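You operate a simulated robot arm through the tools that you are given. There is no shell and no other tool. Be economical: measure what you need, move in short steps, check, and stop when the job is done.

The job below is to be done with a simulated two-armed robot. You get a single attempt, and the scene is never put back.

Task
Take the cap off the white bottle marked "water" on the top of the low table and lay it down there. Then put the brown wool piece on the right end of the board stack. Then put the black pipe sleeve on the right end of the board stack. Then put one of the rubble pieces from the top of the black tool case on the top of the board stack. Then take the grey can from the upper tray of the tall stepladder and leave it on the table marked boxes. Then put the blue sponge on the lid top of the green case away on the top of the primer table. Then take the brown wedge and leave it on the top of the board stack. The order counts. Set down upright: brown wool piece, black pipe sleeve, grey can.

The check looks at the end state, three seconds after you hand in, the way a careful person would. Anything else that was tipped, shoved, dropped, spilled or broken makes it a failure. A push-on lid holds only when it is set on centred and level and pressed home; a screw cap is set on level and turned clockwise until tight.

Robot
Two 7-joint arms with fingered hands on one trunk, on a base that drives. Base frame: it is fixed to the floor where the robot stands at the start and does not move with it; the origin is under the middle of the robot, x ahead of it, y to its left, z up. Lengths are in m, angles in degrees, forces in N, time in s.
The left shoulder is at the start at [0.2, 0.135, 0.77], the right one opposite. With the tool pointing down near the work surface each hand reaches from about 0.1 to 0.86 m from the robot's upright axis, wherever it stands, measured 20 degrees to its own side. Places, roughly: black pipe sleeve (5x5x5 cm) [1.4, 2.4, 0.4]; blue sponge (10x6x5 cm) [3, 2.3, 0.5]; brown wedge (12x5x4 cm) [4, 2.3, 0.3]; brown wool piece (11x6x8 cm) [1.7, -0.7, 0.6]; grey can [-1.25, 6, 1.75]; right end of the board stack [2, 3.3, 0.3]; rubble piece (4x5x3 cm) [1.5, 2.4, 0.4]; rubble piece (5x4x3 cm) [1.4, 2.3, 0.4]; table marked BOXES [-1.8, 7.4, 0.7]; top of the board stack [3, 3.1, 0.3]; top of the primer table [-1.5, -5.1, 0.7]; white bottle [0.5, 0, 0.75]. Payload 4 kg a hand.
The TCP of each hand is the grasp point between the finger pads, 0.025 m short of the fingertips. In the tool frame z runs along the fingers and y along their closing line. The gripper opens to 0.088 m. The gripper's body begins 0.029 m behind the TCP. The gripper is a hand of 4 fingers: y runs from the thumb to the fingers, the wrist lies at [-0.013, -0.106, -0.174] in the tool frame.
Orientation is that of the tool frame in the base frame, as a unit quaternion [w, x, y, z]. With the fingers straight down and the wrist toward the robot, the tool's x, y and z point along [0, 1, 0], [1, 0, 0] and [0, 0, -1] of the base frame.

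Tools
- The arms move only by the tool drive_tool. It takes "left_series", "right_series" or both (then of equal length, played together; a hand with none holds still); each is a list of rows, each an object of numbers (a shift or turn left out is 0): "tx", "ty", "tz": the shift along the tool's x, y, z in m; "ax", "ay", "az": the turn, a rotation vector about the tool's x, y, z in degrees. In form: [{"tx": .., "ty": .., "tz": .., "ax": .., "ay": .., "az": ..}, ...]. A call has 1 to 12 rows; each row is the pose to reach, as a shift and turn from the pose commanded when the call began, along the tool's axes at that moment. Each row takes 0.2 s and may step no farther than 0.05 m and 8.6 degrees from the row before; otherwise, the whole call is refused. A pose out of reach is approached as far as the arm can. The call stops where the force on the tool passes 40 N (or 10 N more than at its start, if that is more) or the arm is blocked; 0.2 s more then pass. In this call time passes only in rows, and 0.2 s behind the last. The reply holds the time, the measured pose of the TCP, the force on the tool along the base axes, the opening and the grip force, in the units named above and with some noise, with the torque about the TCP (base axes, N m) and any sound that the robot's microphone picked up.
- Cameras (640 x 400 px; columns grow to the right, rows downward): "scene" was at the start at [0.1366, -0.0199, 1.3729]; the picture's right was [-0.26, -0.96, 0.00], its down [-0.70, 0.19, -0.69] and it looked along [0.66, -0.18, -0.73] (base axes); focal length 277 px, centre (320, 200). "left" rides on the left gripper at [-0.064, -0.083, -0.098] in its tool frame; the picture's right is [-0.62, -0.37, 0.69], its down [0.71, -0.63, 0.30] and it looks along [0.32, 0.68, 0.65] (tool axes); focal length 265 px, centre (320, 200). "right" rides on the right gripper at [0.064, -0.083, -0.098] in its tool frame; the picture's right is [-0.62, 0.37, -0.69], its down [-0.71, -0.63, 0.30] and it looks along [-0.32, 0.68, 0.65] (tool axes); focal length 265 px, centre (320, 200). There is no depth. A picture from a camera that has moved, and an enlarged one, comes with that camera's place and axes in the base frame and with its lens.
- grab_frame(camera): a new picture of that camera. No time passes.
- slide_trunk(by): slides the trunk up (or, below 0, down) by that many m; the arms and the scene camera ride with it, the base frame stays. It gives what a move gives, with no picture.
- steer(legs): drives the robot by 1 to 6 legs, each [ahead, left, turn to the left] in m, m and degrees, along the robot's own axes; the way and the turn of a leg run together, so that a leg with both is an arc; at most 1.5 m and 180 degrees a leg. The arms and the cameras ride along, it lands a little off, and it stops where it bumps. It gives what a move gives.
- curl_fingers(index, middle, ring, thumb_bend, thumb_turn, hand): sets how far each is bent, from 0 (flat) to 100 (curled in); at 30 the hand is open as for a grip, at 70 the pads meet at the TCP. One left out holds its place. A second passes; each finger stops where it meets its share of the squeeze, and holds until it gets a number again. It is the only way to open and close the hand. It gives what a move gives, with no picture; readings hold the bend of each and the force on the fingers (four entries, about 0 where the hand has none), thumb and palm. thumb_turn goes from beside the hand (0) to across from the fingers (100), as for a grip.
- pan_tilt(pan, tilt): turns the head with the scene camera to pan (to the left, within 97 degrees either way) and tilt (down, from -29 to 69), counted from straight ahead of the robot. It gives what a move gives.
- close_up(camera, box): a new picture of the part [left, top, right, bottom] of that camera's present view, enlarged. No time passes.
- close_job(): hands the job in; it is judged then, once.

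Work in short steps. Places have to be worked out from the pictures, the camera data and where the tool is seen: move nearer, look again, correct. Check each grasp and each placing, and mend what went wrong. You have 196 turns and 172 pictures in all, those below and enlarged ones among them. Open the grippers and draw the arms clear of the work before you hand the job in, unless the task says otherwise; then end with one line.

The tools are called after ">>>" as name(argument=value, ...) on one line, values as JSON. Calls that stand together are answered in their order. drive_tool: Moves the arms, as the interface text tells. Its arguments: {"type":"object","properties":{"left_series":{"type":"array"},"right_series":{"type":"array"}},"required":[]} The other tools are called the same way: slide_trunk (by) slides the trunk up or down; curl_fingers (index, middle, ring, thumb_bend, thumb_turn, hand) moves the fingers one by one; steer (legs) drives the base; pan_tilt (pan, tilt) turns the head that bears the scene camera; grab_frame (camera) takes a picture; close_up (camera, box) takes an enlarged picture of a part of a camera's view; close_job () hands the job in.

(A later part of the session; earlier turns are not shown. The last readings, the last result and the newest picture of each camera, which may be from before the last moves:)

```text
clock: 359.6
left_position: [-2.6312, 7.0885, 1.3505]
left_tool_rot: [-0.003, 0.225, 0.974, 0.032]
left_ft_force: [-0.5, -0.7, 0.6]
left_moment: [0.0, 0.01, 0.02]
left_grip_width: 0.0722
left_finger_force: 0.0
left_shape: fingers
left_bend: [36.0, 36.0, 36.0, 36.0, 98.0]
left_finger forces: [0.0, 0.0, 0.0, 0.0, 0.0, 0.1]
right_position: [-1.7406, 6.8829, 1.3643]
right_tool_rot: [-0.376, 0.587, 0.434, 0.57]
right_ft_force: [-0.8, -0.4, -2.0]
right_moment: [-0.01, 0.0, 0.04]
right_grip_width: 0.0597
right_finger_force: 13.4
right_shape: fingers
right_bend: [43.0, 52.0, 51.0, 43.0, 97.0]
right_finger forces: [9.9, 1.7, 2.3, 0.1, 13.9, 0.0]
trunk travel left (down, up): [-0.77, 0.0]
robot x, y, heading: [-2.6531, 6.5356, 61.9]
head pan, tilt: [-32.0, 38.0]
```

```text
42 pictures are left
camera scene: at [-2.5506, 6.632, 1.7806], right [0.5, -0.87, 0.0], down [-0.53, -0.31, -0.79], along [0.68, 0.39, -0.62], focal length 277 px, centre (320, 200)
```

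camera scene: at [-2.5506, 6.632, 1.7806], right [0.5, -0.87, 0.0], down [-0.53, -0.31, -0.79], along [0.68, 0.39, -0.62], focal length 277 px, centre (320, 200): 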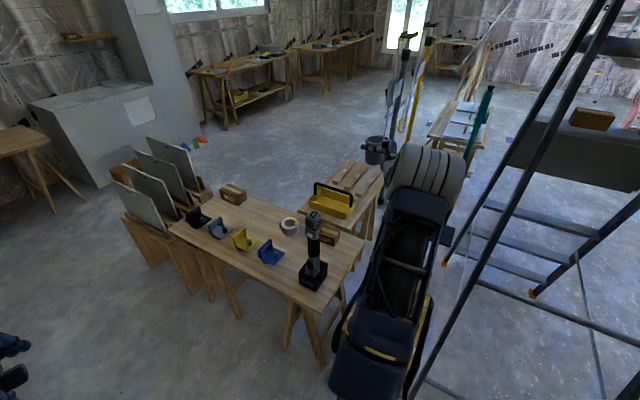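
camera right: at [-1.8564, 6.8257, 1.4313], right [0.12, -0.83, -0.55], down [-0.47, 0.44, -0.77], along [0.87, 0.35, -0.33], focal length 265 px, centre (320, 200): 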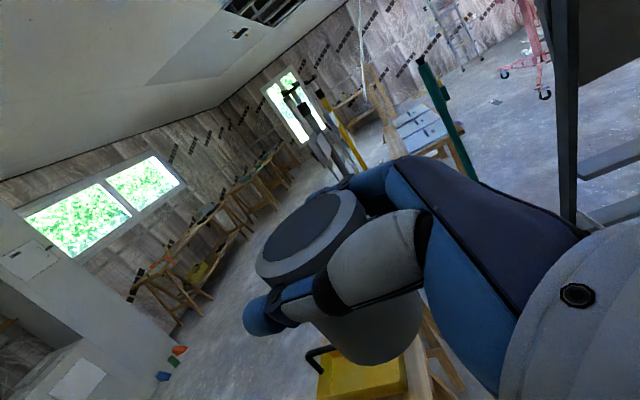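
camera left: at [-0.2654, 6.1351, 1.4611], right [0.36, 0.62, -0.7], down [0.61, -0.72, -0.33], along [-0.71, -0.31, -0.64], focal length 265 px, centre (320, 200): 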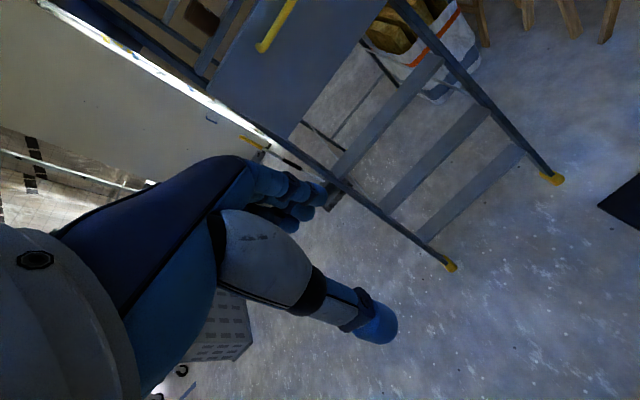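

>>> slide_trunk(by=-0.4)

>>> grab_frame(camera="scene")

```text
clock: 363.5
left_position: [-2.6311, 7.0904, 0.9508]
left_tool_rot: [-0.004, 0.226, 0.974, 0.033]
left_ft_force: [0.9, -0.4, 1.0]
left_moment: [0.02, 0.02, 0.02]
left_grip_width: 0.0723
left_finger_force: 0.0
left_shape: fingers
left_bend: [36.0, 36.0, 36.0, 36.0, 98.0]
left_finger forces: [0.0, 0.0, 0.0, 0.1, 0.0, 0.1]
right_position: [-1.7405, 6.8835, 0.9641]
right_tool_rot: [-0.377, 0.587, 0.435, 0.569]
right_ft_force: [0.2, 0.5, -2.6]
right_moment: [0.0, -0.01, 0.01]
right_grip_width: 0.0599
right_finger_force: 14.0
right_shape: fingers
right_bend: [43.0, 52.0, 51.0, 43.0, 97.0]
right_finger forces: [10.0, 1.8, 2.2, 0.0, 13.9, 0.0]
trunk travel left (down, up): [-0.37, 0.4]
robot x, y, heading: [-2.6527, 6.5353, 62.1]
head pan, tilt: [-32.0, 38.0]
```

```text
41 pictures are left
camera scene: at [-2.5506, 6.632, 1.3806], right [0.5, -0.87, 0.0], down [-0.53, -0.31, -0.79], along [0.68, 0.39, -0.62], focal length 277 px, centre (320, 200)
```

scene: 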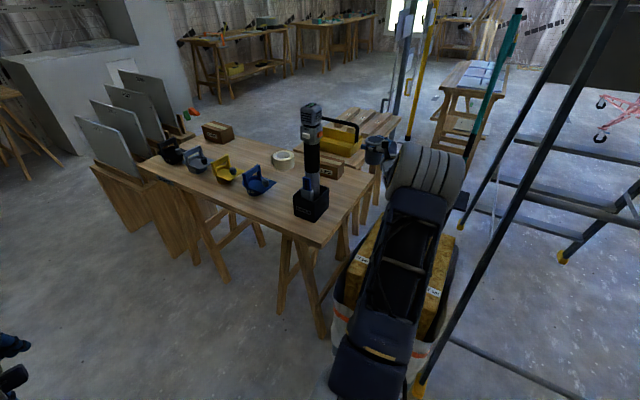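

The tabletop is at z of about 0.715, and the gap spans x from -1.856 to -1.69. I move the can over (-1.765, 6.995) and lower it close to the surface.

>>> drive_tool(right_series=[{"ty": -0.02, "tz": 0.032}, {"ty": -0.04, "tz": 0.064}, {"ty": -0.06, "tz": 0.096, "tx": 0.008}, {"ty": -0.06, "tz": 0.1, "tx": -0.035}, {"ty": -0.06, "tz": 0.103, "tx": -0.075}, {"ty": -0.06, "tz": 0.106, "tx": -0.115}, {"ty": -0.06, "tz": 0.108, "tx": -0.145}])

>>> close_up(camera="scene", box=[270, 90, 430, 250])

```text
clock: 365.1
left_position: [-2.631, 7.0901, 0.9499]
left_tool_rot: [-0.003, 0.226, 0.974, 0.033]
left_ft_force: [0.3, -0.6, 0.1]
left_moment: [-0.02, 0.0, -0.03]
left_grip_width: 0.0721
left_finger_force: 0.1
left_shape: fingers
left_bend: [36.0, 36.0, 36.0, 36.0, 98.0]
left_finger forces: [0.0, 0.0, 0.0, 0.1, 0.0, 0.0]
right_position: [-1.7534, 6.9928, 0.8089]
right_tool_rot: [-0.376, 0.587, 0.435, 0.57]
right_ft_force: [0.7, 0.0, -2.6]
right_moment: [-0.02, -0.03, 0.04]
right_grip_width: 0.0597
right_finger_force: 13.8
right_shape: fingers
right_bend: [43.0, 52.0, 51.0, 43.0, 97.0]
right_finger forces: [9.7, 1.7, 2.3, 0.0, 13.7, 0.0]
trunk travel left (down, up): [-0.37, 0.4]
robot x, y, heading: [-2.6544, 6.5354, 62.1]
head pan, tilt: [-32.0, 38.0]
```

```text
2.50 times, centred on (350, 170) of scene
camera zoom: at [-2.5507, 6.6319, 1.3807], right [0.5, -0.87, 0.0], down [-0.53, -0.31, -0.79], along [0.68, 0.39, -0.62], focal length 692 px, centre (245, 275)
```

zoom: 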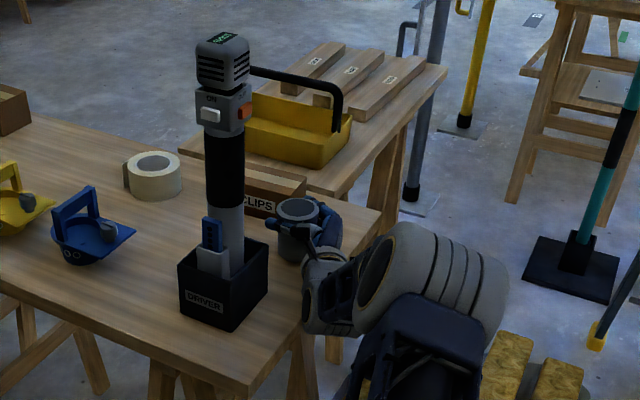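

The can hovers over the free spot. I lower it slowly to contact.

>>> drive_tool(right_series=[{"tx": -0.004}, {"tx": -0.008}, {"tx": -0.012}, {"tx": -0.016}, {"tx": -0.02}, {"tx": -0.024}, {"tx": -0.028}, {"tx": -0.032}, {"tx": -0.036}])

>>> close_up(camera="scene", box=[270, 90, 430, 250])

```text
clock: 367.1
left_position: [-2.6321, 7.0884, 0.9503]
left_tool_rot: [-0.003, 0.226, 0.974, 0.033]
left_ft_force: [0.8, 0.3, -0.2]
left_moment: [-0.05, 0.0, 0.0]
left_grip_width: 0.072
left_finger_force: 0.0
left_shape: fingers
left_bend: [36.0, 36.0, 36.0, 36.0, 98.0]
left_finger forces: [0.0, 0.0, 0.0, 0.0, 0.0, 0.1]
right_position: [-1.7555, 6.9904, 0.7781]
right_tool_rot: [-0.375, 0.585, 0.435, 0.573]
right_ft_force: [-10.5, -6.3, 38.6]
right_moment: [-1.92, 2.39, -0.28]
right_grip_width: 0.0589
right_finger_force: 14.3
right_shape: fingers
right_bend: [42.0, 51.0, 50.0, 45.0, 92.0]
right_finger forces: [9.7, 2.7, 3.1, 0.1, 12.8, 0.1]
trunk travel left (down, up): [-0.37, 0.4]
robot x, y, heading: [-2.6553, 6.5339, 62.0]
head pan, tilt: [-32.0, 38.0]
```

```text
2.50 times, centred on (350, 170) of scene
camera zoom: at [-2.5521, 6.6312, 1.3812], right [0.5, -0.87, 0.0], down [-0.53, -0.31, -0.79], along [0.68, 0.39, -0.61], focal length 692 px, centre (245, 275)
```

zoom: 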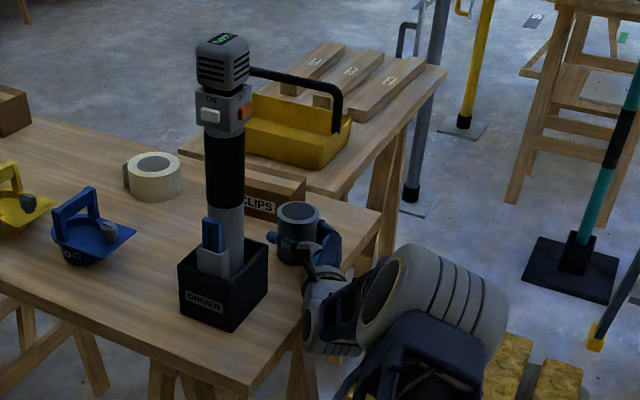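

The can has touched down (it slid up slightly in the grip) and the palm also touches the table edge. I ease up 4 mm and open the hand.

>>> drive_tool(right_series=[{"tx": 0.004}])

>>> curl_fingers(hand="right", index=22, middle=22, ring=22, thumb_bend=22)

>>> close_up(camera="scene", box=[270, 90, 430, 250])

```text
clock: 367.5
left_position: [-2.6322, 7.0887, 0.9502]
left_tool_rot: [-0.003, 0.225, 0.974, 0.034]
left_ft_force: [-0.5, 0.0, -0.1]
left_moment: [0.0, 0.02, 0.03]
left_grip_width: 0.072
left_finger_force: 0.1
left_shape: fingers
left_bend: [36.0, 36.0, 36.0, 36.0, 98.0]
left_finger forces: [0.0, 0.0, 0.1, 0.1, 0.0, 0.0]
right_position: [-1.7559, 6.9907, 0.7779]
right_tool_rot: [-0.375, 0.586, 0.434, 0.572]
right_ft_force: [2.1, -2.3, 21.2]
right_moment: [-0.31, 0.17, 0.34]
right_grip_width: 0.0592
right_finger_force: 14.2
right_shape: fingers
right_bend: [42.0, 51.0, 50.0, 45.0, 92.0]
right_finger forces: [9.0, 2.5, 3.0, 0.1, 13.8, 0.0]
trunk travel left (down, up): [-0.37, 0.4]
robot x, y, heading: [-2.6583, 6.5349, 62.0]
head pan, tilt: [-32.0, 38.0]
```

```text
clock: 368.5
left_position: [-2.6317, 7.0893, 0.9515]
left_tool_rot: [-0.003, 0.225, 0.974, 0.033]
left_ft_force: [-0.2, -0.6, 0.5]
left_moment: [0.02, -0.01, 0.0]
left_grip_width: 0.0723
left_finger_force: 0.0
left_shape: fingers
left_bend: [36.0, 36.0, 36.0, 36.0, 98.0]
left_finger forces: [0.0, 0.0, 0.0, 0.0, 0.0, 0.1]
right_position: [-1.7562, 6.9901, 0.7785]
right_tool_rot: [-0.375, 0.588, 0.434, 0.57]
right_ft_force: [5.4, -3.8, 22.1]
right_moment: [-1.72, 1.49, 0.61]
right_grip_width: 0.0997
right_finger_force: 0.0
right_shape: fingers
right_bend: [22.0, 22.0, 22.0, 22.0, 97.0]
right_finger forces: [0.0, 0.0, 0.0, 0.0, 0.0, 0.0]
trunk travel left (down, up): [-0.37, 0.4]
robot x, y, heading: [-2.6533, 6.5347, 62.1]
head pan, tilt: [-32.0, 38.0]
```

```text
2.50 times, centred on (350, 170) of scene
camera zoom: at [-2.5511, 6.6315, 1.3807], right [0.5, -0.87, 0.0], down [-0.53, -0.31, -0.79], along [0.68, 0.39, -0.62], focal length 692 px, centre (245, 275)
```

zoom: 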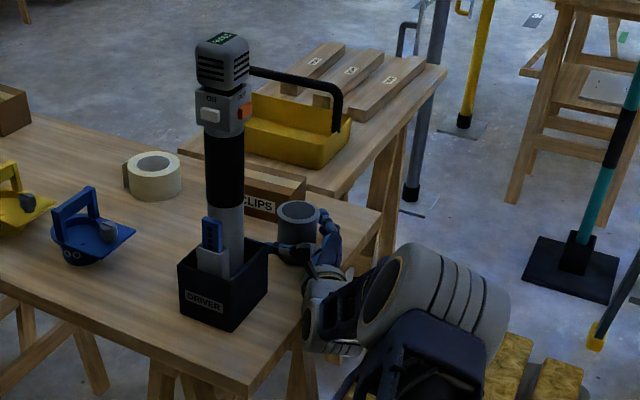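

The can stands free. I lift the hand slightly off the table edge and draw straight back.

>>> drive_tool(right_series=[{"tx": 0.006}, {"tx": 0.008, "tz": -0.02}, {"tx": 0.008, "tz": -0.05}, {"tx": 0.008, "tz": -0.09}, {"tx": 0.02, "tz": -0.13}, {"tx": 0.06, "tz": -0.14}, {"tx": 0.1, "tz": -0.15}, {"tx": 0.145, "tz": -0.15}, {"tx": 0.19, "tz": -0.15}])

>>> close_up(camera="scene", box=[270, 90, 430, 250])

```text
clock: 370.5
left_position: [-2.6326, 7.0895, 0.9511]
left_tool_rot: [-0.004, 0.225, 0.974, 0.033]
left_ft_force: [0.3, -0.3, 0.4]
left_moment: [0.03, 0.0, -0.01]
left_grip_width: 0.072
left_finger_force: 0.0
left_shape: fingers
left_bend: [36.0, 36.0, 36.0, 36.0, 98.0]
left_finger forces: [0.0, 0.0, 0.1, 0.0, 0.0, 0.0]
right_position: [-1.8103, 6.8663, 0.9749]
right_tool_rot: [-0.376, 0.588, 0.433, 0.57]
right_ft_force: [0.8, -0.6, 0.6]
right_moment: [0.0, -0.02, 0.0]
right_grip_width: 0.0998
right_finger_force: 0.2
right_shape: fingers
right_bend: [22.0, 22.0, 22.0, 22.0, 97.0]
right_finger forces: [0.0, 0.0, 0.0, 0.0, 0.0, 0.0]
trunk travel left (down, up): [-0.37, 0.4]
robot x, y, heading: [-2.65, 6.5366, 61.8]
head pan, tilt: [-32.0, 38.0]
```

```text
2.50 times, centred on (350, 170) of scene
camera zoom: at [-2.5505, 6.6319, 1.3805], right [0.5, -0.87, 0.0], down [-0.53, -0.31, -0.79], along [0.68, 0.39, -0.62], focal length 692 px, centre (245, 275)
```

zoom: 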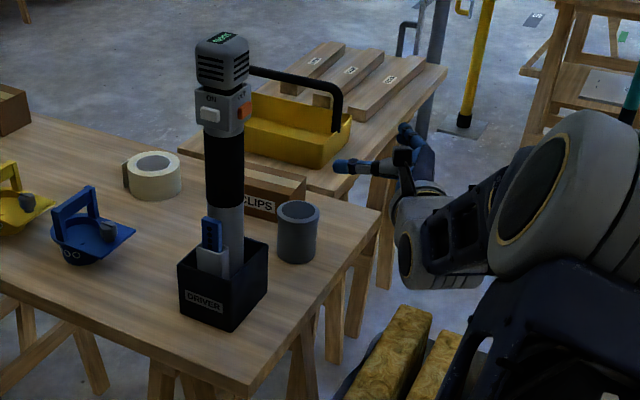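

The grey can stands on the BOXES table. I draw the right arm back toward my front, then drive out of the corridor and south.

>>> drive_tool(right_series=[{"ty": -0.0376, "tz": -0.0136, "tx": 0.01}, {"ty": -0.075, "tz": -0.027, "tx": 0.02}, {"ty": -0.113, "tz": -0.041, "tx": 0.03}, {"ty": -0.15, "tz": -0.054, "tx": 0.04}, {"ty": -0.188, "tz": -0.068, "tx": 0.05, "ax": 4}, {"ty": -0.226, "tz": -0.082, "tx": 0.06, "ax": 8}, {"ty": -0.263, "tz": -0.095, "tx": 0.07, "ax": 12}, {"ty": -0.3, "tz": -0.109, "tx": 0.08, "ax": 16}, {"ty": -0.338, "tz": -0.122, "tx": 0.09, "ax": 20}, {"ty": -0.37, "tz": -0.13, "tx": 0.1, "ax": 25}])

>>> steer(legs=[[0, 0, 28], [-1.3, 0, 0], [-0.25, 0, 0], [0, -1.2, 0], [0, -1.1, 0]])

```text
clock: 372.7
left_position: [-2.6323, 7.0893, 0.9502]
left_tool_rot: [-0.003, 0.226, 0.974, 0.033]
left_ft_force: [0.5, -0.8, 0.6]
left_moment: [0.03, 0.02, 0.01]
left_grip_width: 0.072
left_finger_force: 0.0
left_shape: fingers
left_bend: [36.0, 36.0, 36.0, 36.0, 98.0]
left_finger forces: [0.0, 0.0, 0.0, 0.0, 0.0, 0.1]
right_position: [-2.1706, 6.8906, 1.1073]
right_tool_rot: [-0.495, 0.493, 0.547, 0.461]
right_ft_force: [0.2, 0.3, -0.1]
right_moment: [-0.04, 0.03, 0.01]
right_grip_width: 0.1
right_finger_force: 0.0
right_shape: fingers
right_bend: [22.0, 22.0, 22.0, 22.0, 97.0]
right_finger forces: [0.1, 0.0, 0.0, 0.0, 0.1, 0.0]
right hand out of reach, approached as far as the arm can: row 7, 8, 9, 10
trunk travel left (down, up): [-0.37, 0.4]
robot x, y, heading: [-2.6568, 6.535, 61.9]
head pan, tilt: [-32.0, 38.0]
```

```text
clock: 393.1
left_position: [-0.5668, 5.423, 0.9507]
left_tool_rot: [-0.01, -0.004, 0.999, 0.031]
left_ft_force: [-0.6, 0.0, 0.3]
left_moment: [0.01, -0.01, -0.01]
left_grip_width: 0.0723
left_finger_force: 0.1
left_shape: fingers
left_bend: [36.0, 36.0, 36.0, 36.0, 98.0]
left_finger forces: [0.0, 0.1, 0.0, 0.0, 0.0, 0.0]
right_position: [-0.0664, 5.4499, 1.1063]
right_tool_rot: [-0.586, 0.354, 0.647, 0.336]
right_ft_force: [-0.9, -0.7, -0.2]
right_moment: [0.02, -0.04, -0.02]
right_grip_width: 0.0997
right_finger_force: 0.0
right_shape: fingers
right_bend: [22.0, 22.0, 22.0, 22.0, 97.0]
right_finger forces: [0.1, 0.1, 0.0, 0.0, 0.0, 0.1]
trunk travel left (down, up): [-0.37, 0.4]
robot x, y, heading: [-0.3387, 4.916, 88.4]
head pan, tilt: [-32.0, 38.0]
```

I back down to y of about 1.6, turn east and drive along the gap between the tool case and the bales.

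>>> steer(legs=[[-1.4, 0, 1.6], [-1.4, 0, 0], [-0.48, 0, 0], [0, 0, -90], [1.3, 0, 0]])

>>> pan_tilt(pan=5, tilt=25)

>>> grab_frame(camera="scene")

```text
clock: 418.8
left_position: [1.4128, 1.9013, 0.9505]
left_tool_rot: [0.015, 0.698, 0.715, 0.03]
left_ft_force: [-0.5, -0.1, 0.1]
left_moment: [-0.04, -0.01, -0.02]
left_grip_width: 0.072
left_finger_force: 0.1
left_shape: fingers
left_bend: [36.0, 36.0, 36.0, 36.0, 98.0]
left_finger forces: [0.0, 0.1, 0.0, 0.0, 0.0, 0.0]
right_position: [1.4469, 1.4004, 1.1069]
right_tool_rot: [-0.181, 0.705, 0.212, 0.652]
right_ft_force: [-0.1, -0.7, 0.1]
right_moment: [0.0, -0.04, 0.01]
right_grip_width: 0.0997
right_finger_force: 0.0
right_shape: fingers
right_bend: [22.0, 22.0, 22.0, 22.0, 97.0]
right_finger forces: [0.0, 0.0, 0.0, 0.1, 0.0, 0.1]
trunk travel left (down, up): [-0.37, 0.4]
robot x, y, heading: [0.9115, 1.6664, -0.8]
head pan, tilt: [-32.0, 38.0]
```

```text
clock: 419.8
left_position: [1.4135, 1.9011, 0.9506]
left_tool_rot: [0.015, 0.699, 0.715, 0.029]
left_ft_force: [-0.2, 0.0, 0.2]
left_moment: [0.04, -0.01, -0.02]
left_grip_width: 0.0722
left_finger_force: 0.1
left_shape: fingers
left_bend: [36.0, 36.0, 36.0, 36.0, 98.0]
left_finger forces: [0.0, 0.0, 0.0, 0.0, 0.1, 0.0]
right_position: [1.4474, 1.401, 1.1067]
right_tool_rot: [-0.182, 0.706, 0.212, 0.651]
right_ft_force: [-0.2, 1.0, 0.3]
right_moment: [0.01, -0.01, 0.0]
right_grip_width: 0.0997
right_finger_force: 0.1
right_shape: fingers
right_bend: [22.0, 22.0, 22.0, 22.0, 97.0]
right_finger forces: [0.1, 0.0, 0.1, 0.0, 0.0, 0.1]
trunk travel left (down, up): [-0.37, 0.4]
robot x, y, heading: [0.908, 1.6619, -0.9]
head pan, tilt: [5.0, 25.0]
```

```text
36 pictures are left
camera scene: at [1.0611, 1.6727, 1.4009], right [0.07, -1.0, 0.0], down [-0.42, -0.03, -0.91], along [0.9, 0.07, -0.42], focal length 277 px, centre (320, 200)
```

scene: 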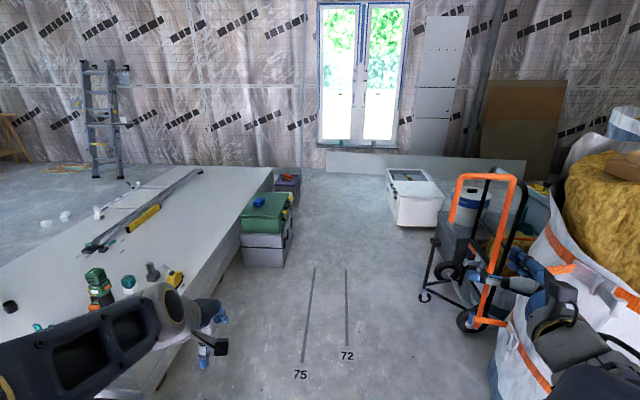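

The green case with the blue sponge is ahead on the left at about (2.9, 2.27). I drive up beside it.

>>> steer(legs=[[1.32, 0.17, 0.9]])

>>> pan_tilt(pan=25, tilt=42)

>>> grab_frame(camera="scene")

>>> grab_frame(camera="left")

```text
clock: 426.4
left_position: [2.7218, 2.0583, 0.9513]
left_tool_rot: [0.014, 0.697, 0.716, 0.029]
left_ft_force: [-0.1, 0.2, 0.1]
left_moment: [0.01, 0.06, -0.02]
left_grip_width: 0.0722
left_finger_force: 0.0
left_shape: fingers
left_bend: [36.0, 36.0, 36.0, 36.0, 98.0]
left_finger forces: [0.0, 0.0, 0.1, 0.0, 0.0, 0.0]
right_position: [2.7611, 1.5574, 1.1068]
right_tool_rot: [-0.183, 0.705, 0.214, 0.651]
right_ft_force: [-0.4, -0.5, -0.2]
right_moment: [0.0, 0.03, -0.01]
right_grip_width: 0.0997
right_finger_force: 0.0
right_shape: fingers
right_bend: [22.0, 22.0, 22.0, 22.0, 97.0]
right_finger forces: [0.1, 0.0, 0.1, 0.1, 0.1, 0.0]
trunk travel left (down, up): [-0.37, 0.4]
robot x, y, heading: [2.2196, 1.8177, -0.6]
head pan, tilt: [5.0, 25.0]
```

```text
clock: 427.2
left_position: [2.7222, 2.0577, 0.9501]
left_tool_rot: [0.015, 0.698, 0.716, 0.03]
left_ft_force: [0.3, 0.1, 1.1]
left_moment: [-0.03, -0.01, -0.01]
left_grip_width: 0.0721
left_finger_force: 0.0
left_shape: fingers
left_bend: [36.0, 36.0, 36.0, 36.0, 98.0]
left_finger forces: [0.0, 0.0, 0.0, 0.0, 0.0, 0.0]
right_position: [2.7607, 1.5563, 1.1057]
right_tool_rot: [-0.183, 0.705, 0.213, 0.651]
right_ft_force: [-0.4, 0.1, -0.3]
right_moment: [0.02, 0.01, 0.03]
right_grip_width: 0.0997
right_finger_force: 0.2
right_shape: fingers
right_bend: [22.0, 22.0, 22.0, 22.0, 97.0]
right_finger forces: [0.0, 0.0, 0.0, 0.1, 0.1, 0.0]
trunk travel left (down, up): [-0.37, 0.4]
robot x, y, heading: [2.2207, 1.8213, -0.7]
head pan, tilt: [25.0, 42.0]
```

```text
35 pictures are left
camera scene: at [2.3565, 1.8553, 1.3747], right [0.41, -0.91, 0.0], down [-0.61, -0.28, -0.74], along [0.68, 0.31, -0.67], focal length 277 px, centre (320, 200)
```

scene: 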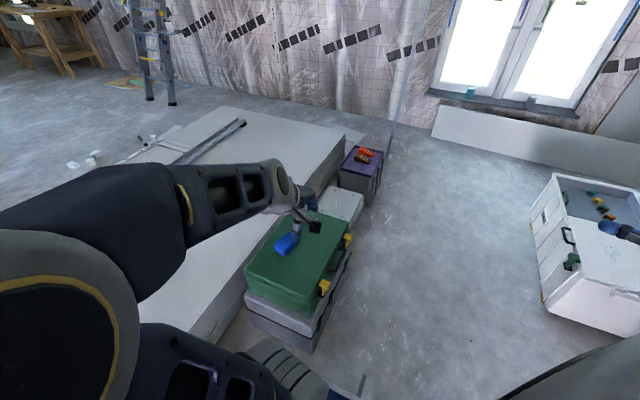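

```text
34 pictures are left
camera left: at [2.6349, 1.9896, 1.0432], right [-0.31, -0.61, -0.73], down [-0.63, 0.7, -0.33], along [0.71, 0.36, -0.6], focal length 265 px, centre (320, 200)
```

left: 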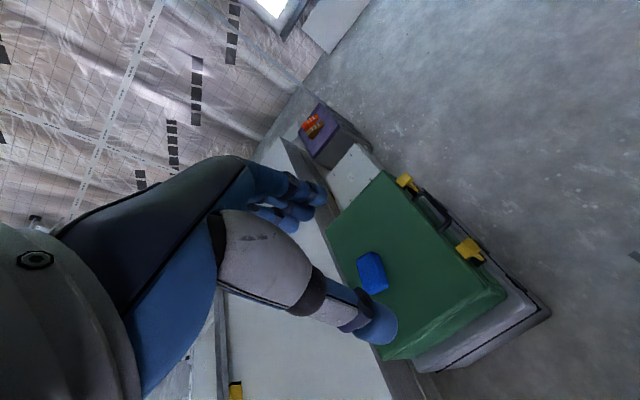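

Both views give the sponge at (2.97, 2.284) with its top near z = 0.47, lying at an angle. I enlarge it to measure the orientation.

>>> close_up(camera="left", box=[320, 210, 430, 330])

```text
3.33 times, centred on (375, 270) of left
camera zoom: at [2.6349, 1.9896, 1.0432], right [-0.31, -0.61, -0.73], down [-0.63, 0.7, -0.33], along [0.71, 0.36, -0.6], focal length 885 px, centre (137, -33)
```

zoom: 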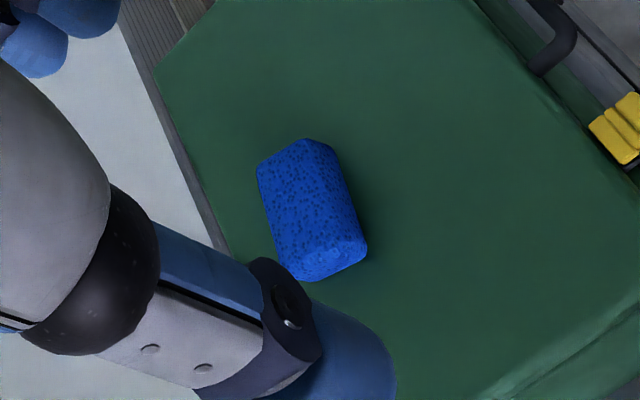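

The sponge's long axis is about -20°, so I turn the left hand to about 70° to pinch its 6 cm width, move over it and lower the trunk.

>>> drive_tool(left_series=[{"tx": 0.0245, "ty": 0.028, "az": -7.5}, {"tx": 0.049, "ty": 0.057, "az": -15}, {"tx": 0.0735, "ty": 0.085, "az": -22.5}, {"tx": 0.098, "ty": 0.114, "az": -30}, {"tx": 0.1225, "ty": 0.142, "az": -37.5}, {"tx": 0.147, "ty": 0.171, "az": -45}, {"tx": 0.1715, "ty": 0.199, "az": -52.5}, {"tx": 0.196, "ty": 0.228, "az": -60}, {"tx": 0.2205, "ty": 0.256, "az": -67}])

>>> slide_trunk(by=-0.3)

>>> curl_fingers(hand="left", index=27, middle=27, ring=27, thumb_bend=27)

>>> grab_frame(camera="left")

```text
clock: 429.2
left_position: [2.9724, 2.2842, 0.9707]
left_tool_rot: [0.029, 0.185, 0.982, 0.019]
left_ft_force: [-0.2, 0.3, -0.5]
left_moment: [0.0, 0.02, -0.02]
left_grip_width: 0.0719
left_finger_force: 0.1
left_shape: fingers
left_bend: [36.0, 36.0, 36.0, 36.0, 98.0]
left_finger forces: [0.0, 0.0, 0.0, 0.0, 0.0, 0.0]
right_position: [2.7585, 1.5558, 1.107]
right_tool_rot: [-0.184, 0.705, 0.213, 0.651]
right_ft_force: [-0.3, -0.1, -0.2]
right_moment: [-0.01, -0.01, 0.0]
right_grip_width: 0.0998
right_finger_force: 0.1
right_shape: fingers
right_bend: [22.0, 22.0, 22.0, 22.0, 97.0]
right_finger forces: [0.1, 0.0, 0.1, 0.1, 0.0, 0.0]
trunk travel left (down, up): [-0.37, 0.4]
robot x, y, heading: [2.2223, 1.8208, -0.6]
head pan, tilt: [25.0, 42.0]
```

```text
clock: 432.2
left_position: [2.9712, 2.2852, 0.6705]
left_tool_rot: [0.029, 0.187, 0.982, 0.017]
left_ft_force: [0.1, 0.4, 0.8]
left_moment: [0.0, -0.01, -0.02]
left_grip_width: 0.072
left_finger_force: 0.1
left_shape: fingers
left_bend: [36.0, 36.0, 36.0, 36.0, 98.0]
left_finger forces: [0.0, 0.0, 0.0, 0.0, 0.0, 0.0]
right_position: [2.76, 1.5563, 0.8067]
right_tool_rot: [-0.182, 0.705, 0.213, 0.652]
right_ft_force: [-0.9, -0.1, -0.6]
right_moment: [-0.01, 0.0, 0.02]
right_grip_width: 0.0995
right_finger_force: 0.0
right_shape: fingers
right_bend: [22.0, 22.0, 22.0, 22.0, 97.0]
right_finger forces: [0.1, 0.0, 0.1, 0.0, 0.1, 0.0]
trunk travel left (down, up): [-0.07, 0.7]
robot x, y, heading: [2.2208, 1.8205, -0.5]
head pan, tilt: [25.0, 42.0]
```

```text
clock: 433.2
left_position: [2.9714, 2.2861, 0.6712]
left_tool_rot: [0.028, 0.186, 0.982, 0.016]
left_ft_force: [0.2, -0.7, -0.4]
left_moment: [0.01, 0.01, 0.04]
left_grip_width: 0.09
left_finger_force: 0.1
left_shape: fingers
left_bend: [27.0, 27.0, 27.0, 27.0, 98.0]
left_finger forces: [0.0, 0.0, 0.0, 0.0, 0.0, 0.0]
right_position: [2.7596, 1.558, 0.8067]
right_tool_rot: [-0.183, 0.705, 0.213, 0.651]
right_ft_force: [-0.7, -0.2, -0.1]
right_moment: [0.0, 0.0, 0.0]
right_grip_width: 0.0998
right_finger_force: 0.0
right_shape: fingers
right_bend: [22.0, 22.0, 22.0, 22.0, 97.0]
right_finger forces: [0.0, 0.0, 0.0, 0.0, 0.1, 0.0]
trunk travel left (down, up): [-0.07, 0.7]
robot x, y, heading: [2.2222, 1.8184, -0.4]
head pan, tilt: [25.0, 42.0]
```

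```text
32 pictures are left
camera left: at [2.9945, 2.1829, 0.7695], right [0.48, -0.55, -0.68], down [-0.87, -0.32, -0.37], along [-0.01, 0.77, -0.64], focal length 265 px, centre (320, 200)
```

left: 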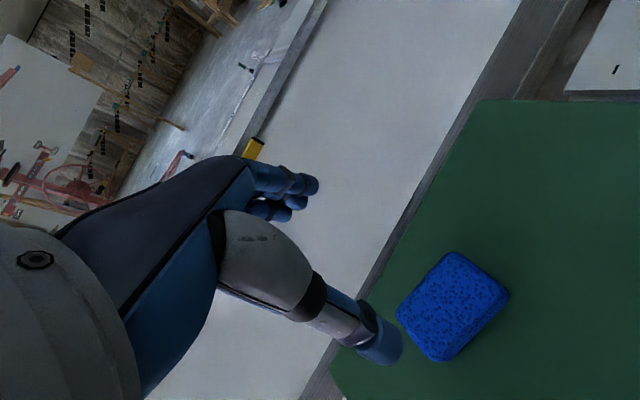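

The sponge is under the hand at (2.962, 2.280), rotated about 13° more than my hand. I correct yaw and position while lowering.

>>> drive_tool(left_series=[{"tx": 0.004, "ty": -0.004, "az": -6.5}, {"tx": 0.008, "ty": -0.009, "az": -13, "tz": 0.03}, {"tx": 0.01, "ty": -0.011, "az": -13, "tz": 0.07}, {"tx": 0.012, "ty": -0.013, "az": -13, "tz": 0.11}, {"tx": 0.014, "ty": -0.015, "az": -13, "tz": 0.15}, {"tx": 0.016, "ty": -0.016, "az": -13, "tz": 0.185}, {"tx": 0.017, "ty": -0.017, "az": -13, "tz": 0.205}, {"tx": 0.017, "ty": -0.017, "az": -13, "tz": 0.213}])

>>> grab_frame(camera="left")

```text
clock: 434.9
left_position: [2.9673, 2.2847, 0.4769]
left_tool_rot: [0.039, 0.075, 0.996, 0.021]
left_ft_force: [-3.2, -2.2, 15.8]
left_moment: [0.13, 0.17, 0.0]
left_grip_width: 0.0948
left_finger_force: 7.8
left_shape: fingers
left_bend: [27.0, 28.0, 27.0, 22.0, 98.0]
left_finger forces: [0.0, 8.5, 0.1, 0.0, 7.1, 0.1]
right_position: [2.7597, 1.5586, 0.8058]
right_tool_rot: [-0.183, 0.705, 0.213, 0.651]
right_ft_force: [-0.7, 0.3, 0.5]
right_moment: [0.01, 0.01, 0.03]
right_grip_width: 0.0996
right_finger_force: 0.0
right_shape: fingers
right_bend: [22.0, 22.0, 22.0, 22.0, 97.0]
right_finger forces: [0.0, 0.1, 0.0, 0.0, 0.0, 0.0]
trunk travel left (down, up): [-0.07, 0.7]
robot x, y, heading: [2.226, 1.8183, -0.7]
head pan, tilt: [25.0, 42.0]
stopped in row 8 (left hand): the force on the tool passed its limit at 49 N (the readings are from after the stop); the commanded pose is now the measured one
```

```text
31 pictures are left
camera left: at [3.0102, 2.1899, 0.5765], right [0.61, -0.43, -0.66], down [-0.77, -0.5, -0.39], along [-0.17, 0.75, -0.64], focal length 265 px, centre (320, 200)
```

left: 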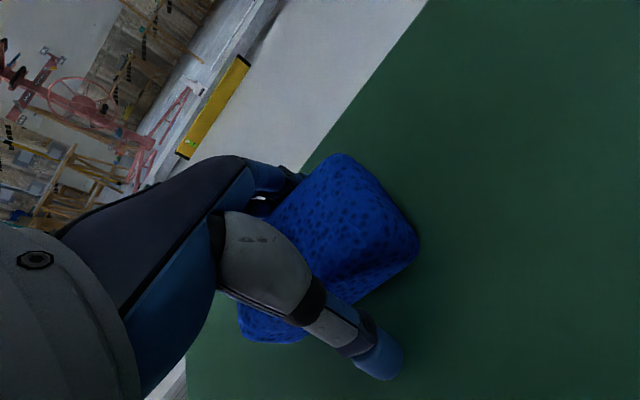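

The fingertips touch the lid with the sponge between them. I raise 5 mm and close.

>>> drive_tool(left_series=[{"tz": -0.006}])

>>> curl_fingers(hand="left", index=50, middle=50, ring=50, thumb_bend=50)

>>> drive_tool(left_series=[{"tz": -0.02}, {"tz": -0.05}, {"tz": -0.09}, {"tz": -0.13}, {"tz": -0.17}, {"tz": -0.21}])

>>> grab_frame(camera="left")

```text
clock: 435.3
left_position: [2.9648, 2.2831, 0.4784]
left_tool_rot: [0.036, 0.075, 0.996, 0.019]
left_ft_force: [-0.3, 0.4, 0.4]
left_moment: [-0.04, 0.04, -0.01]
left_grip_width: 0.093
left_finger_force: 0.3
left_shape: fingers
left_bend: [27.0, 27.0, 27.0, 24.0, 98.0]
left_finger forces: [0.1, 0.0, 0.0, 0.1, 1.1, 0.0]
right_position: [2.7588, 1.5569, 0.8058]
right_tool_rot: [-0.183, 0.705, 0.213, 0.651]
right_ft_force: [0.7, -0.4, 0.0]
right_moment: [-0.04, -0.01, 0.01]
right_grip_width: 0.0993
right_finger_force: 0.2
right_shape: fingers
right_bend: [22.0, 22.0, 22.0, 22.0, 97.0]
right_finger forces: [0.0, 0.1, 0.1, 0.0, 0.0, 0.0]
trunk travel left (down, up): [-0.07, 0.7]
robot x, y, heading: [2.2167, 1.8203, -0.3]
head pan, tilt: [25.0, 42.0]
```

```text
clock: 436.3
left_position: [2.966, 2.2837, 0.4821]
left_tool_rot: [0.039, 0.075, 0.996, 0.021]
left_ft_force: [-0.3, 4.7, 22.4]
left_moment: [1.09, 0.08, -0.06]
left_grip_width: 0.0631
left_finger_force: 28.6
left_shape: fingers
left_bend: [40.0, 40.0, 47.0, 46.0, 97.0]
left_finger forces: [14.1, 21.7, 2.3, 0.0, 17.9, 0.0]
right_position: [2.7591, 1.5575, 0.8067]
right_tool_rot: [-0.183, 0.705, 0.213, 0.651]
right_ft_force: [0.4, 0.3, 0.2]
right_moment: [0.01, 0.01, -0.03]
right_grip_width: 0.0999
right_finger_force: 0.0
right_shape: fingers
right_bend: [22.0, 22.0, 22.0, 22.0, 97.0]
right_finger forces: [0.0, 0.0, 0.1, 0.1, 0.0, 0.0]
trunk travel left (down, up): [-0.07, 0.7]
robot x, y, heading: [2.219, 1.8212, -0.7]
head pan, tilt: [25.0, 42.0]
```

```text
clock: 437.7
left_position: [2.9489, 2.2776, 0.6909]
left_tool_rot: [0.037, 0.075, 0.996, 0.019]
left_ft_force: [0.6, -0.7, -1.2]
left_moment: [-0.01, 0.02, -0.01]
left_grip_width: 0.0627
left_finger_force: 17.0
left_shape: fingers
left_bend: [40.0, 48.0, 47.0, 46.0, 97.0]
left_finger forces: [12.8, 1.6, 1.9, 0.0, 17.7, 0.0]
right_position: [2.7611, 1.5578, 0.805]
right_tool_rot: [-0.182, 0.705, 0.214, 0.651]
right_ft_force: [0.4, -0.2, 0.5]
right_moment: [-0.01, 0.03, -0.03]
right_grip_width: 0.0998
right_finger_force: 0.1
right_shape: fingers
right_bend: [22.0, 22.0, 22.0, 22.0, 97.0]
right_finger forces: [0.0, 0.0, 0.0, 0.0, 0.1, 0.1]
trunk travel left (down, up): [-0.07, 0.7]
robot x, y, heading: [2.2203, 1.8206, -0.7]
head pan, tilt: [25.0, 42.0]
```

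```text
30 pictures are left
camera left: at [2.993, 2.1832, 0.7914], right [0.61, -0.43, -0.66], down [-0.77, -0.51, -0.38], along [-0.17, 0.75, -0.64], focal length 265 px, centre (320, 200)
```

left: 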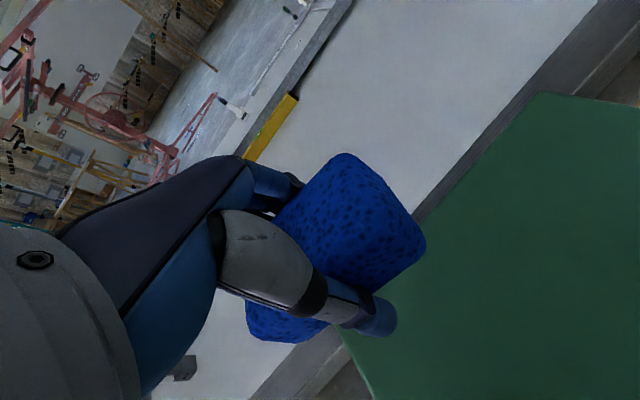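

The sponge is held. I raise the trunk, fold the left arm in, and start the long drive to the primer table.

>>> slide_trunk(by=0.3)

>>> drive_tool(left_series=[{"tx": 0.01, "ty": -0.04, "az": 7}, {"tx": 0.02, "ty": -0.08, "az": 14}, {"tx": 0.03, "ty": -0.12, "az": 21}, {"tx": 0.04, "ty": -0.16, "az": 28}, {"tx": 0.05, "ty": -0.2, "az": 35}, {"tx": 0.06, "ty": -0.24, "az": 42}, {"tx": 0.07, "ty": -0.28, "az": 50}, {"tx": 0.082, "ty": -0.32, "az": 58}])

>>> steer(legs=[[-1.4, -0.1, 0.6], [-1.17, 0, 0], [0, 0, -90], [1.4, 0, 0], [1.4, 0, 0]])

>>> pan_tilt(pan=-12, tilt=20)

>>> grab_frame(camera="scene")

```text
clock: 440.7
left_position: [2.9506, 2.2768, 0.9913]
left_tool_rot: [0.038, 0.075, 0.996, 0.019]
left_ft_force: [0.1, 0.0, 0.1]
left_moment: [0.01, -0.01, -0.01]
left_grip_width: 0.0627
left_finger_force: 17.3
left_shape: fingers
left_bend: [40.0, 48.0, 47.0, 46.0, 97.0]
left_finger forces: [12.8, 1.6, 2.0, 0.0, 17.6, 0.1]
right_position: [2.7596, 1.5571, 1.106]
right_tool_rot: [-0.183, 0.706, 0.214, 0.65]
right_ft_force: [0.8, 0.1, 0.6]
right_moment: [-0.04, 0.01, 0.03]
right_grip_width: 0.0996
right_finger_force: 0.2
right_shape: fingers
right_bend: [22.0, 22.0, 22.0, 22.0, 97.0]
right_finger forces: [0.1, 0.0, 0.1, 0.0, 0.1, 0.0]
trunk travel left (down, up): [-0.37, 0.4]
robot x, y, heading: [2.2191, 1.8217, -0.6]
head pan, tilt: [25.0, 42.0]
```

```text
clock: 442.5
left_position: [2.8202, 1.9702, 0.9701]
left_tool_rot: [0.023, 0.549, 0.835, 0.036]
left_ft_force: [0.1, -0.9, -0.3]
left_moment: [0.01, -0.02, 0.0]
left_grip_width: 0.0628
left_finger_force: 15.9
left_shape: fingers
left_bend: [40.0, 48.0, 47.0, 46.0, 97.0]
left_finger forces: [12.3, 1.7, 2.0, 0.1, 17.0, 0.0]
right_position: [2.7596, 1.5568, 1.1058]
right_tool_rot: [-0.183, 0.705, 0.214, 0.651]
right_ft_force: [0.1, -0.4, -0.4]
right_moment: [0.02, 0.01, 0.01]
right_grip_width: 0.0997
right_finger_force: 0.1
right_shape: fingers
right_bend: [22.0, 22.0, 22.0, 22.0, 97.0]
right_finger forces: [0.0, 0.1, 0.0, 0.1, 0.1, 0.0]
trunk travel left (down, up): [-0.37, 0.4]
robot x, y, heading: [2.2188, 1.82, -0.7]
head pan, tilt: [25.0, 42.0]
```

```text
clock: 472.0
left_position: [-0.1422, -1.6984, 0.9705]
left_tool_rot: [0.041, 0.977, 0.211, 0.009]
left_ft_force: [-0.4, 0.2, -0.7]
left_moment: [0.02, 0.02, 0.0]
left_grip_width: 0.0621
left_finger_force: 15.3
left_shape: fingers
left_bend: [40.0, 48.0, 47.0, 46.0, 97.0]
left_finger forces: [11.7, 1.5, 1.9, 0.1, 15.7, 0.1]
right_position: [-0.5585, -1.6453, 1.106]
right_tool_rot: [0.326, 0.653, -0.342, 0.592]
right_ft_force: [-0.6, 0.4, 0.6]
right_moment: [-0.01, -0.04, 0.03]
right_grip_width: 0.0998
right_finger_force: 0.0
right_shape: fingers
right_bend: [22.0, 22.0, 22.0, 22.0, 97.0]
right_finger forces: [0.0, 0.1, 0.0, 0.0, 0.0, 0.0]
trunk travel left (down, up): [-0.37, 0.4]
robot x, y, heading: [-0.3075, -1.098, -89.5]
head pan, tilt: [25.0, 42.0]
```

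```text
clock: 473.0
left_position: [-0.1419, -1.6987, 0.97]
left_tool_rot: [0.041, 0.977, 0.21, 0.009]
left_ft_force: [0.0, -0.1, -0.5]
left_moment: [-0.01, -0.02, 0.03]
left_grip_width: 0.0619
left_finger_force: 15.5
left_shape: fingers
left_bend: [40.0, 48.0, 47.0, 46.0, 97.0]
left_finger forces: [11.7, 1.5, 1.9, 0.1, 15.7, 0.0]
right_position: [-0.5582, -1.6445, 1.1065]
right_tool_rot: [0.326, 0.652, -0.342, 0.593]
right_ft_force: [1.1, -0.2, -0.9]
right_moment: [0.02, 0.0, -0.02]
right_grip_width: 0.0994
right_finger_force: 0.0
right_shape: fingers
right_bend: [22.0, 22.0, 22.0, 22.0, 97.0]
right_finger forces: [0.1, 0.1, 0.0, 0.1, 0.0, 0.0]
trunk travel left (down, up): [-0.37, 0.4]
robot x, y, heading: [-0.3062, -1.1004, -89.4]
head pan, tilt: [-12.0, 20.0]
```

```text
29 pictures are left
camera scene: at [-0.3235, -1.2512, 1.409], right [-0.98, 0.2, 0.0], down [0.07, 0.34, -0.94], along [-0.19, -0.92, -0.34], focal length 277 px, centre (320, 200)
```

scene: 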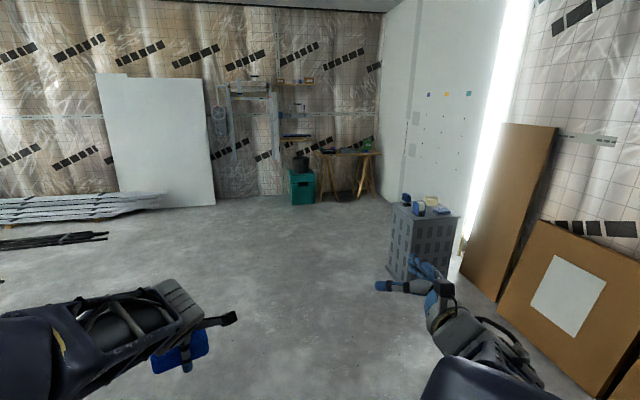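

The primer table is ahead at about (-1.47, -5.03), past a grey crate on the right. I drive south and then sidestep in front of the table.

>>> steer(legs=[[1.4, -0.1, -0.5], [1.4, -0.1, 0], [0.2, 0, 0], [0, -0.85, 0]])

>>> pan_tilt(pan=0, tilt=38)

>>> grab_frame(camera="scene")

```text
clock: 491.8
left_position: [-1.2351, -4.6576, 0.971]
left_tool_rot: [0.041, 0.98, 0.194, 0.008]
left_ft_force: [-0.4, 0.8, -0.2]
left_moment: [0.01, 0.0, 0.0]
left_grip_width: 0.0619
left_finger_force: 15.1
left_shape: fingers
left_bend: [40.0, 48.0, 47.0, 46.0, 97.0]
left_finger forces: [11.7, 1.4, 1.8, 0.1, 15.7, 0.0]
right_position: [-1.6493, -4.5881, 1.1052]
right_tool_rot: [0.336, 0.646, -0.354, 0.587]
right_ft_force: [-0.2, -0.4, 0.2]
right_moment: [-0.03, -0.02, -0.01]
right_grip_width: 0.0998
right_finger_force: 0.1
right_shape: fingers
right_bend: [22.0, 22.0, 22.0, 22.0, 97.0]
right_finger forces: [0.0, 0.0, 0.1, 0.0, 0.0, 0.0]
trunk travel left (down, up): [-0.37, 0.4]
robot x, y, heading: [-1.3802, -4.0592, -91.5]
head pan, tilt: [-12.0, 20.0]
```

```text
clock: 492.6
left_position: [-1.2347, -4.6578, 0.9694]
left_tool_rot: [0.041, 0.98, 0.194, 0.008]
left_ft_force: [-0.3, 0.0, -1.3]
left_moment: [0.0, 0.01, -0.03]
left_grip_width: 0.0622
left_finger_force: 15.6
left_shape: fingers
left_bend: [40.0, 48.0, 47.0, 46.0, 97.0]
left_finger forces: [11.7, 1.4, 1.8, 0.0, 15.8, 0.0]
right_position: [-1.649, -4.588, 1.1056]
right_tool_rot: [0.336, 0.647, -0.353, 0.587]
right_ft_force: [0.2, -0.6, 1.0]
right_moment: [-0.03, 0.01, -0.01]
right_grip_width: 0.0997
right_finger_force: 0.1
right_shape: fingers
right_bend: [22.0, 22.0, 22.0, 22.0, 97.0]
right_finger forces: [0.0, 0.0, 0.0, 0.0, 0.0, 0.0]
trunk travel left (down, up): [-0.37, 0.4]
robot x, y, heading: [-1.3779, -4.0534, -91.4]
head pan, tilt: [0.0, 38.0]
```

```text
28 pictures are left
camera scene: at [-1.3816, -4.1994, 1.3807], right [-1.0, 0.03, 0.0], down [0.02, 0.61, -0.79], along [-0.02, -0.79, -0.62], focal length 277 px, centre (320, 200)
```

scene: 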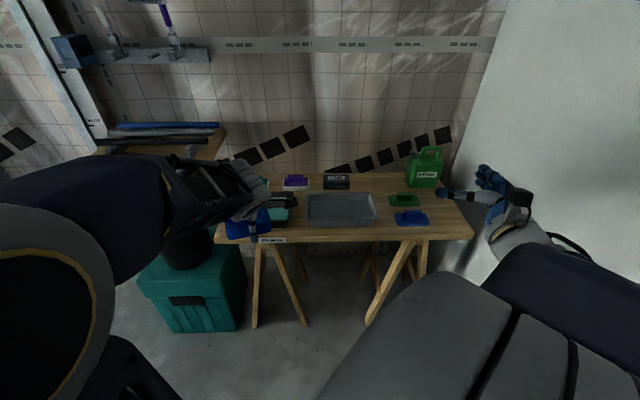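

>>> close_up(camera="scene", box=[210, 150, 490, 260])

```text
2.29 times, centred on (350, 205) of scene
camera zoom: at [-1.3816, -4.1994, 1.3807], right [-1.0, 0.03, 0.0], down [0.02, 0.61, -0.79], along [-0.02, -0.79, -0.62], focal length 633 px, centre (251, 189)
```

zoom: 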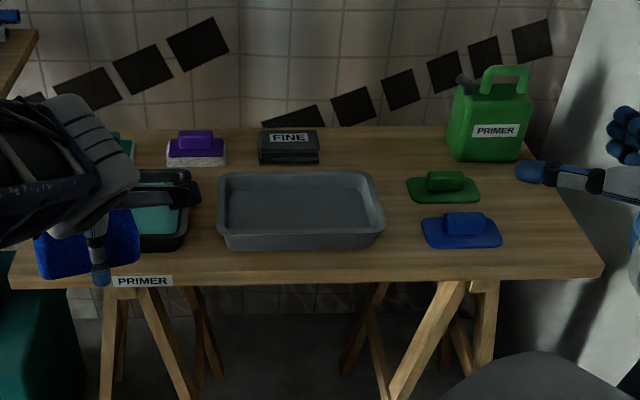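

The sign confirms the PRIMER table. My hand hides its left end, so I move the hand aside to see whether there is free room.

>>> drive_tool(left_series=[{"tx": 0.03, "ty": 0.005, "tz": -0.02}, {"tx": 0.065, "ty": 0.012, "tz": -0.04}, {"tx": 0.1, "ty": 0.02, "tz": -0.06}, {"tx": 0.14, "ty": 0.03, "tz": -0.06}, {"tx": 0.18, "ty": 0.04, "tz": -0.06}, {"tx": 0.22, "ty": 0.05, "tz": -0.06}])

>>> close_up(camera="scene", box=[170, 150, 450, 280])

```text
clock: 494.0
left_position: [-1.0179, -4.6135, 1.033]
left_tool_rot: [0.042, 0.98, 0.194, 0.007]
left_ft_force: [-0.4, -0.4, -0.9]
left_moment: [-0.03, 0.0, 0.0]
left_grip_width: 0.0618
left_finger_force: 15.0
left_shape: fingers
left_bend: [40.0, 48.0, 47.0, 46.0, 97.0]
left_finger forces: [11.5, 1.4, 1.7, 0.0, 15.4, 0.0]
right_position: [-1.6494, -4.589, 1.1057]
right_tool_rot: [0.335, 0.646, -0.354, 0.587]
right_ft_force: [-0.1, 0.2, 0.5]
right_moment: [0.0, 0.01, -0.01]
right_grip_width: 0.0997
right_finger_force: 0.0
right_shape: fingers
right_bend: [22.0, 22.0, 22.0, 22.0, 97.0]
right_finger forces: [0.0, 0.0, 0.0, 0.1, 0.1, 0.0]
trunk travel left (down, up): [-0.37, 0.4]
robot x, y, heading: [-1.3779, -4.054, -91.5]
head pan, tilt: [0.0, 38.0]
```

```text
2.29 times, centred on (310, 215) of scene
camera zoom: at [-1.3817, -4.1993, 1.3806], right [-1.0, 0.03, 0.0], down [0.02, 0.62, -0.79], along [-0.02, -0.79, -0.62], focal length 633 px, centre (343, 166)
```

zoom: 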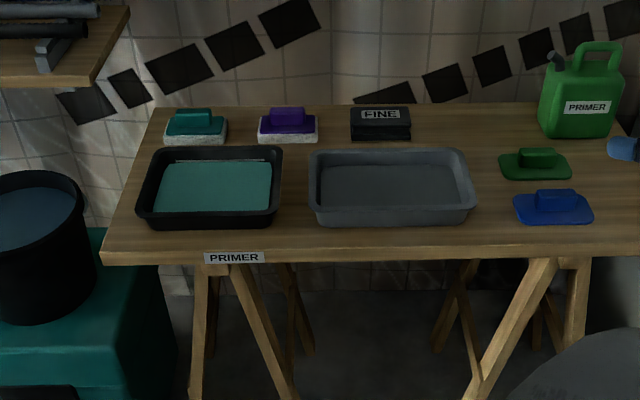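

The free area is at the back centre, between the FINE block and the green jug, at about (-1.647, -5.16). I move the base closer and bring the sponge above it.

>>> steer(legs=[[0.38, -0.23, 1.4]])

>>> drive_tool(left_series=[{"tx": -0.045, "az": 2.5}, {"tx": -0.09, "az": 5}, {"tx": -0.135, "az": 7.5}, {"tx": -0.18, "az": 10}, {"tx": -0.225, "az": 12.5}, {"tx": -0.27, "az": 15}, {"tx": -0.315, "az": 17.5}, {"tx": -0.36, "az": 20}, {"tx": -0.395, "az": 22}])

>>> grab_frame(camera="left")

>>> grab_frame(camera="scene")

```text
clock: 496.7
left_position: [-1.2373, -4.982, 1.0324]
left_tool_rot: [0.041, 0.977, 0.21, 0.008]
left_ft_force: [-0.2, -0.2, 0.0]
left_moment: [-0.01, -0.01, 0.02]
left_grip_width: 0.0619
left_finger_force: 15.2
left_shape: fingers
left_bend: [40.0, 48.0, 47.0, 46.0, 97.0]
left_finger forces: [11.6, 1.3, 1.7, 0.1, 15.4, 0.0]
right_position: [-1.8685, -4.9768, 1.1061]
right_tool_rot: [0.327, 0.651, -0.345, 0.592]
right_ft_force: [-0.6, 0.1, 0.3]
right_moment: [-0.01, 0.01, 0.01]
right_grip_width: 0.0995
right_finger_force: 0.1
right_shape: fingers
right_bend: [22.0, 22.0, 22.0, 22.0, 97.0]
right_finger forces: [0.0, 0.0, 0.0, 0.0, 0.1, 0.1]
trunk travel left (down, up): [-0.37, 0.4]
robot x, y, heading: [-1.6128, -4.4319, -89.9]
head pan, tilt: [0.0, 38.0]
```

```text
clock: 498.7
left_position: [-1.5973, -5.1441, 1.0307]
left_tool_rot: [0.04, 0.999, 0.019, 0.016]
left_ft_force: [-1.1, 0.8, -0.7]
left_moment: [-0.01, 0.0, 0.01]
left_grip_width: 0.0617
left_finger_force: 15.0
left_shape: fingers
left_bend: [40.0, 48.0, 47.0, 46.0, 97.0]
left_finger forces: [11.4, 1.4, 1.8, 0.0, 15.1, 0.0]
right_position: [-1.8678, -4.9768, 1.106]
right_tool_rot: [0.327, 0.652, -0.344, 0.592]
right_ft_force: [0.5, 1.0, 0.0]
right_moment: [-0.01, -0.01, 0.01]
right_grip_width: 0.0997
right_finger_force: 0.2
right_shape: fingers
right_bend: [22.0, 22.0, 22.0, 22.0, 97.0]
right_finger forces: [0.0, 0.1, 0.1, 0.0, 0.0, 0.0]
trunk travel left (down, up): [-0.37, 0.4]
robot x, y, heading: [-1.6143, -4.4365, -89.8]
head pan, tilt: [0.0, 38.0]
```

```text
25 pictures are left
camera left: at [-1.6681, -5.0555, 1.1219], right [-0.61, 0.29, -0.74], down [0.7, 0.63, -0.33], along [0.37, -0.72, -0.59], focal length 265 px, centre (320, 200)
```

left: 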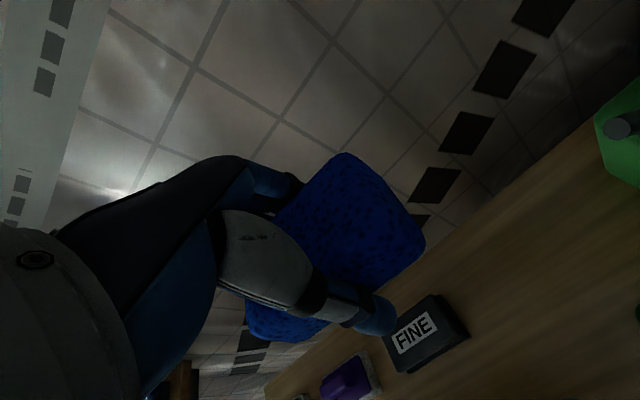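

```text
24 pictures are left
camera scene: at [-1.6134, -4.579, 1.3806], right [-1.0, 0.0, 0.0], down [0.0, 0.62, -0.79], along [0.0, -0.79, -0.62], focal length 277 px, centre (320, 200)
```

scene: 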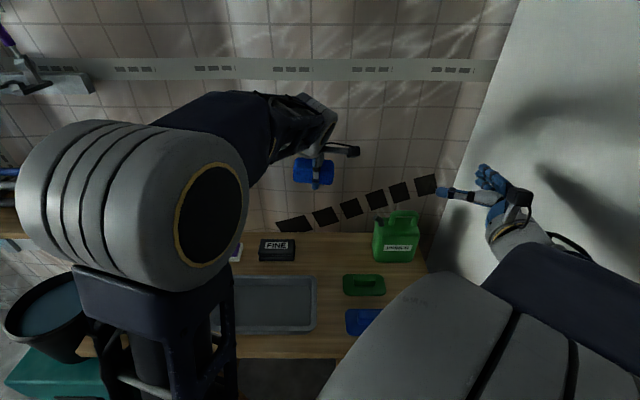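

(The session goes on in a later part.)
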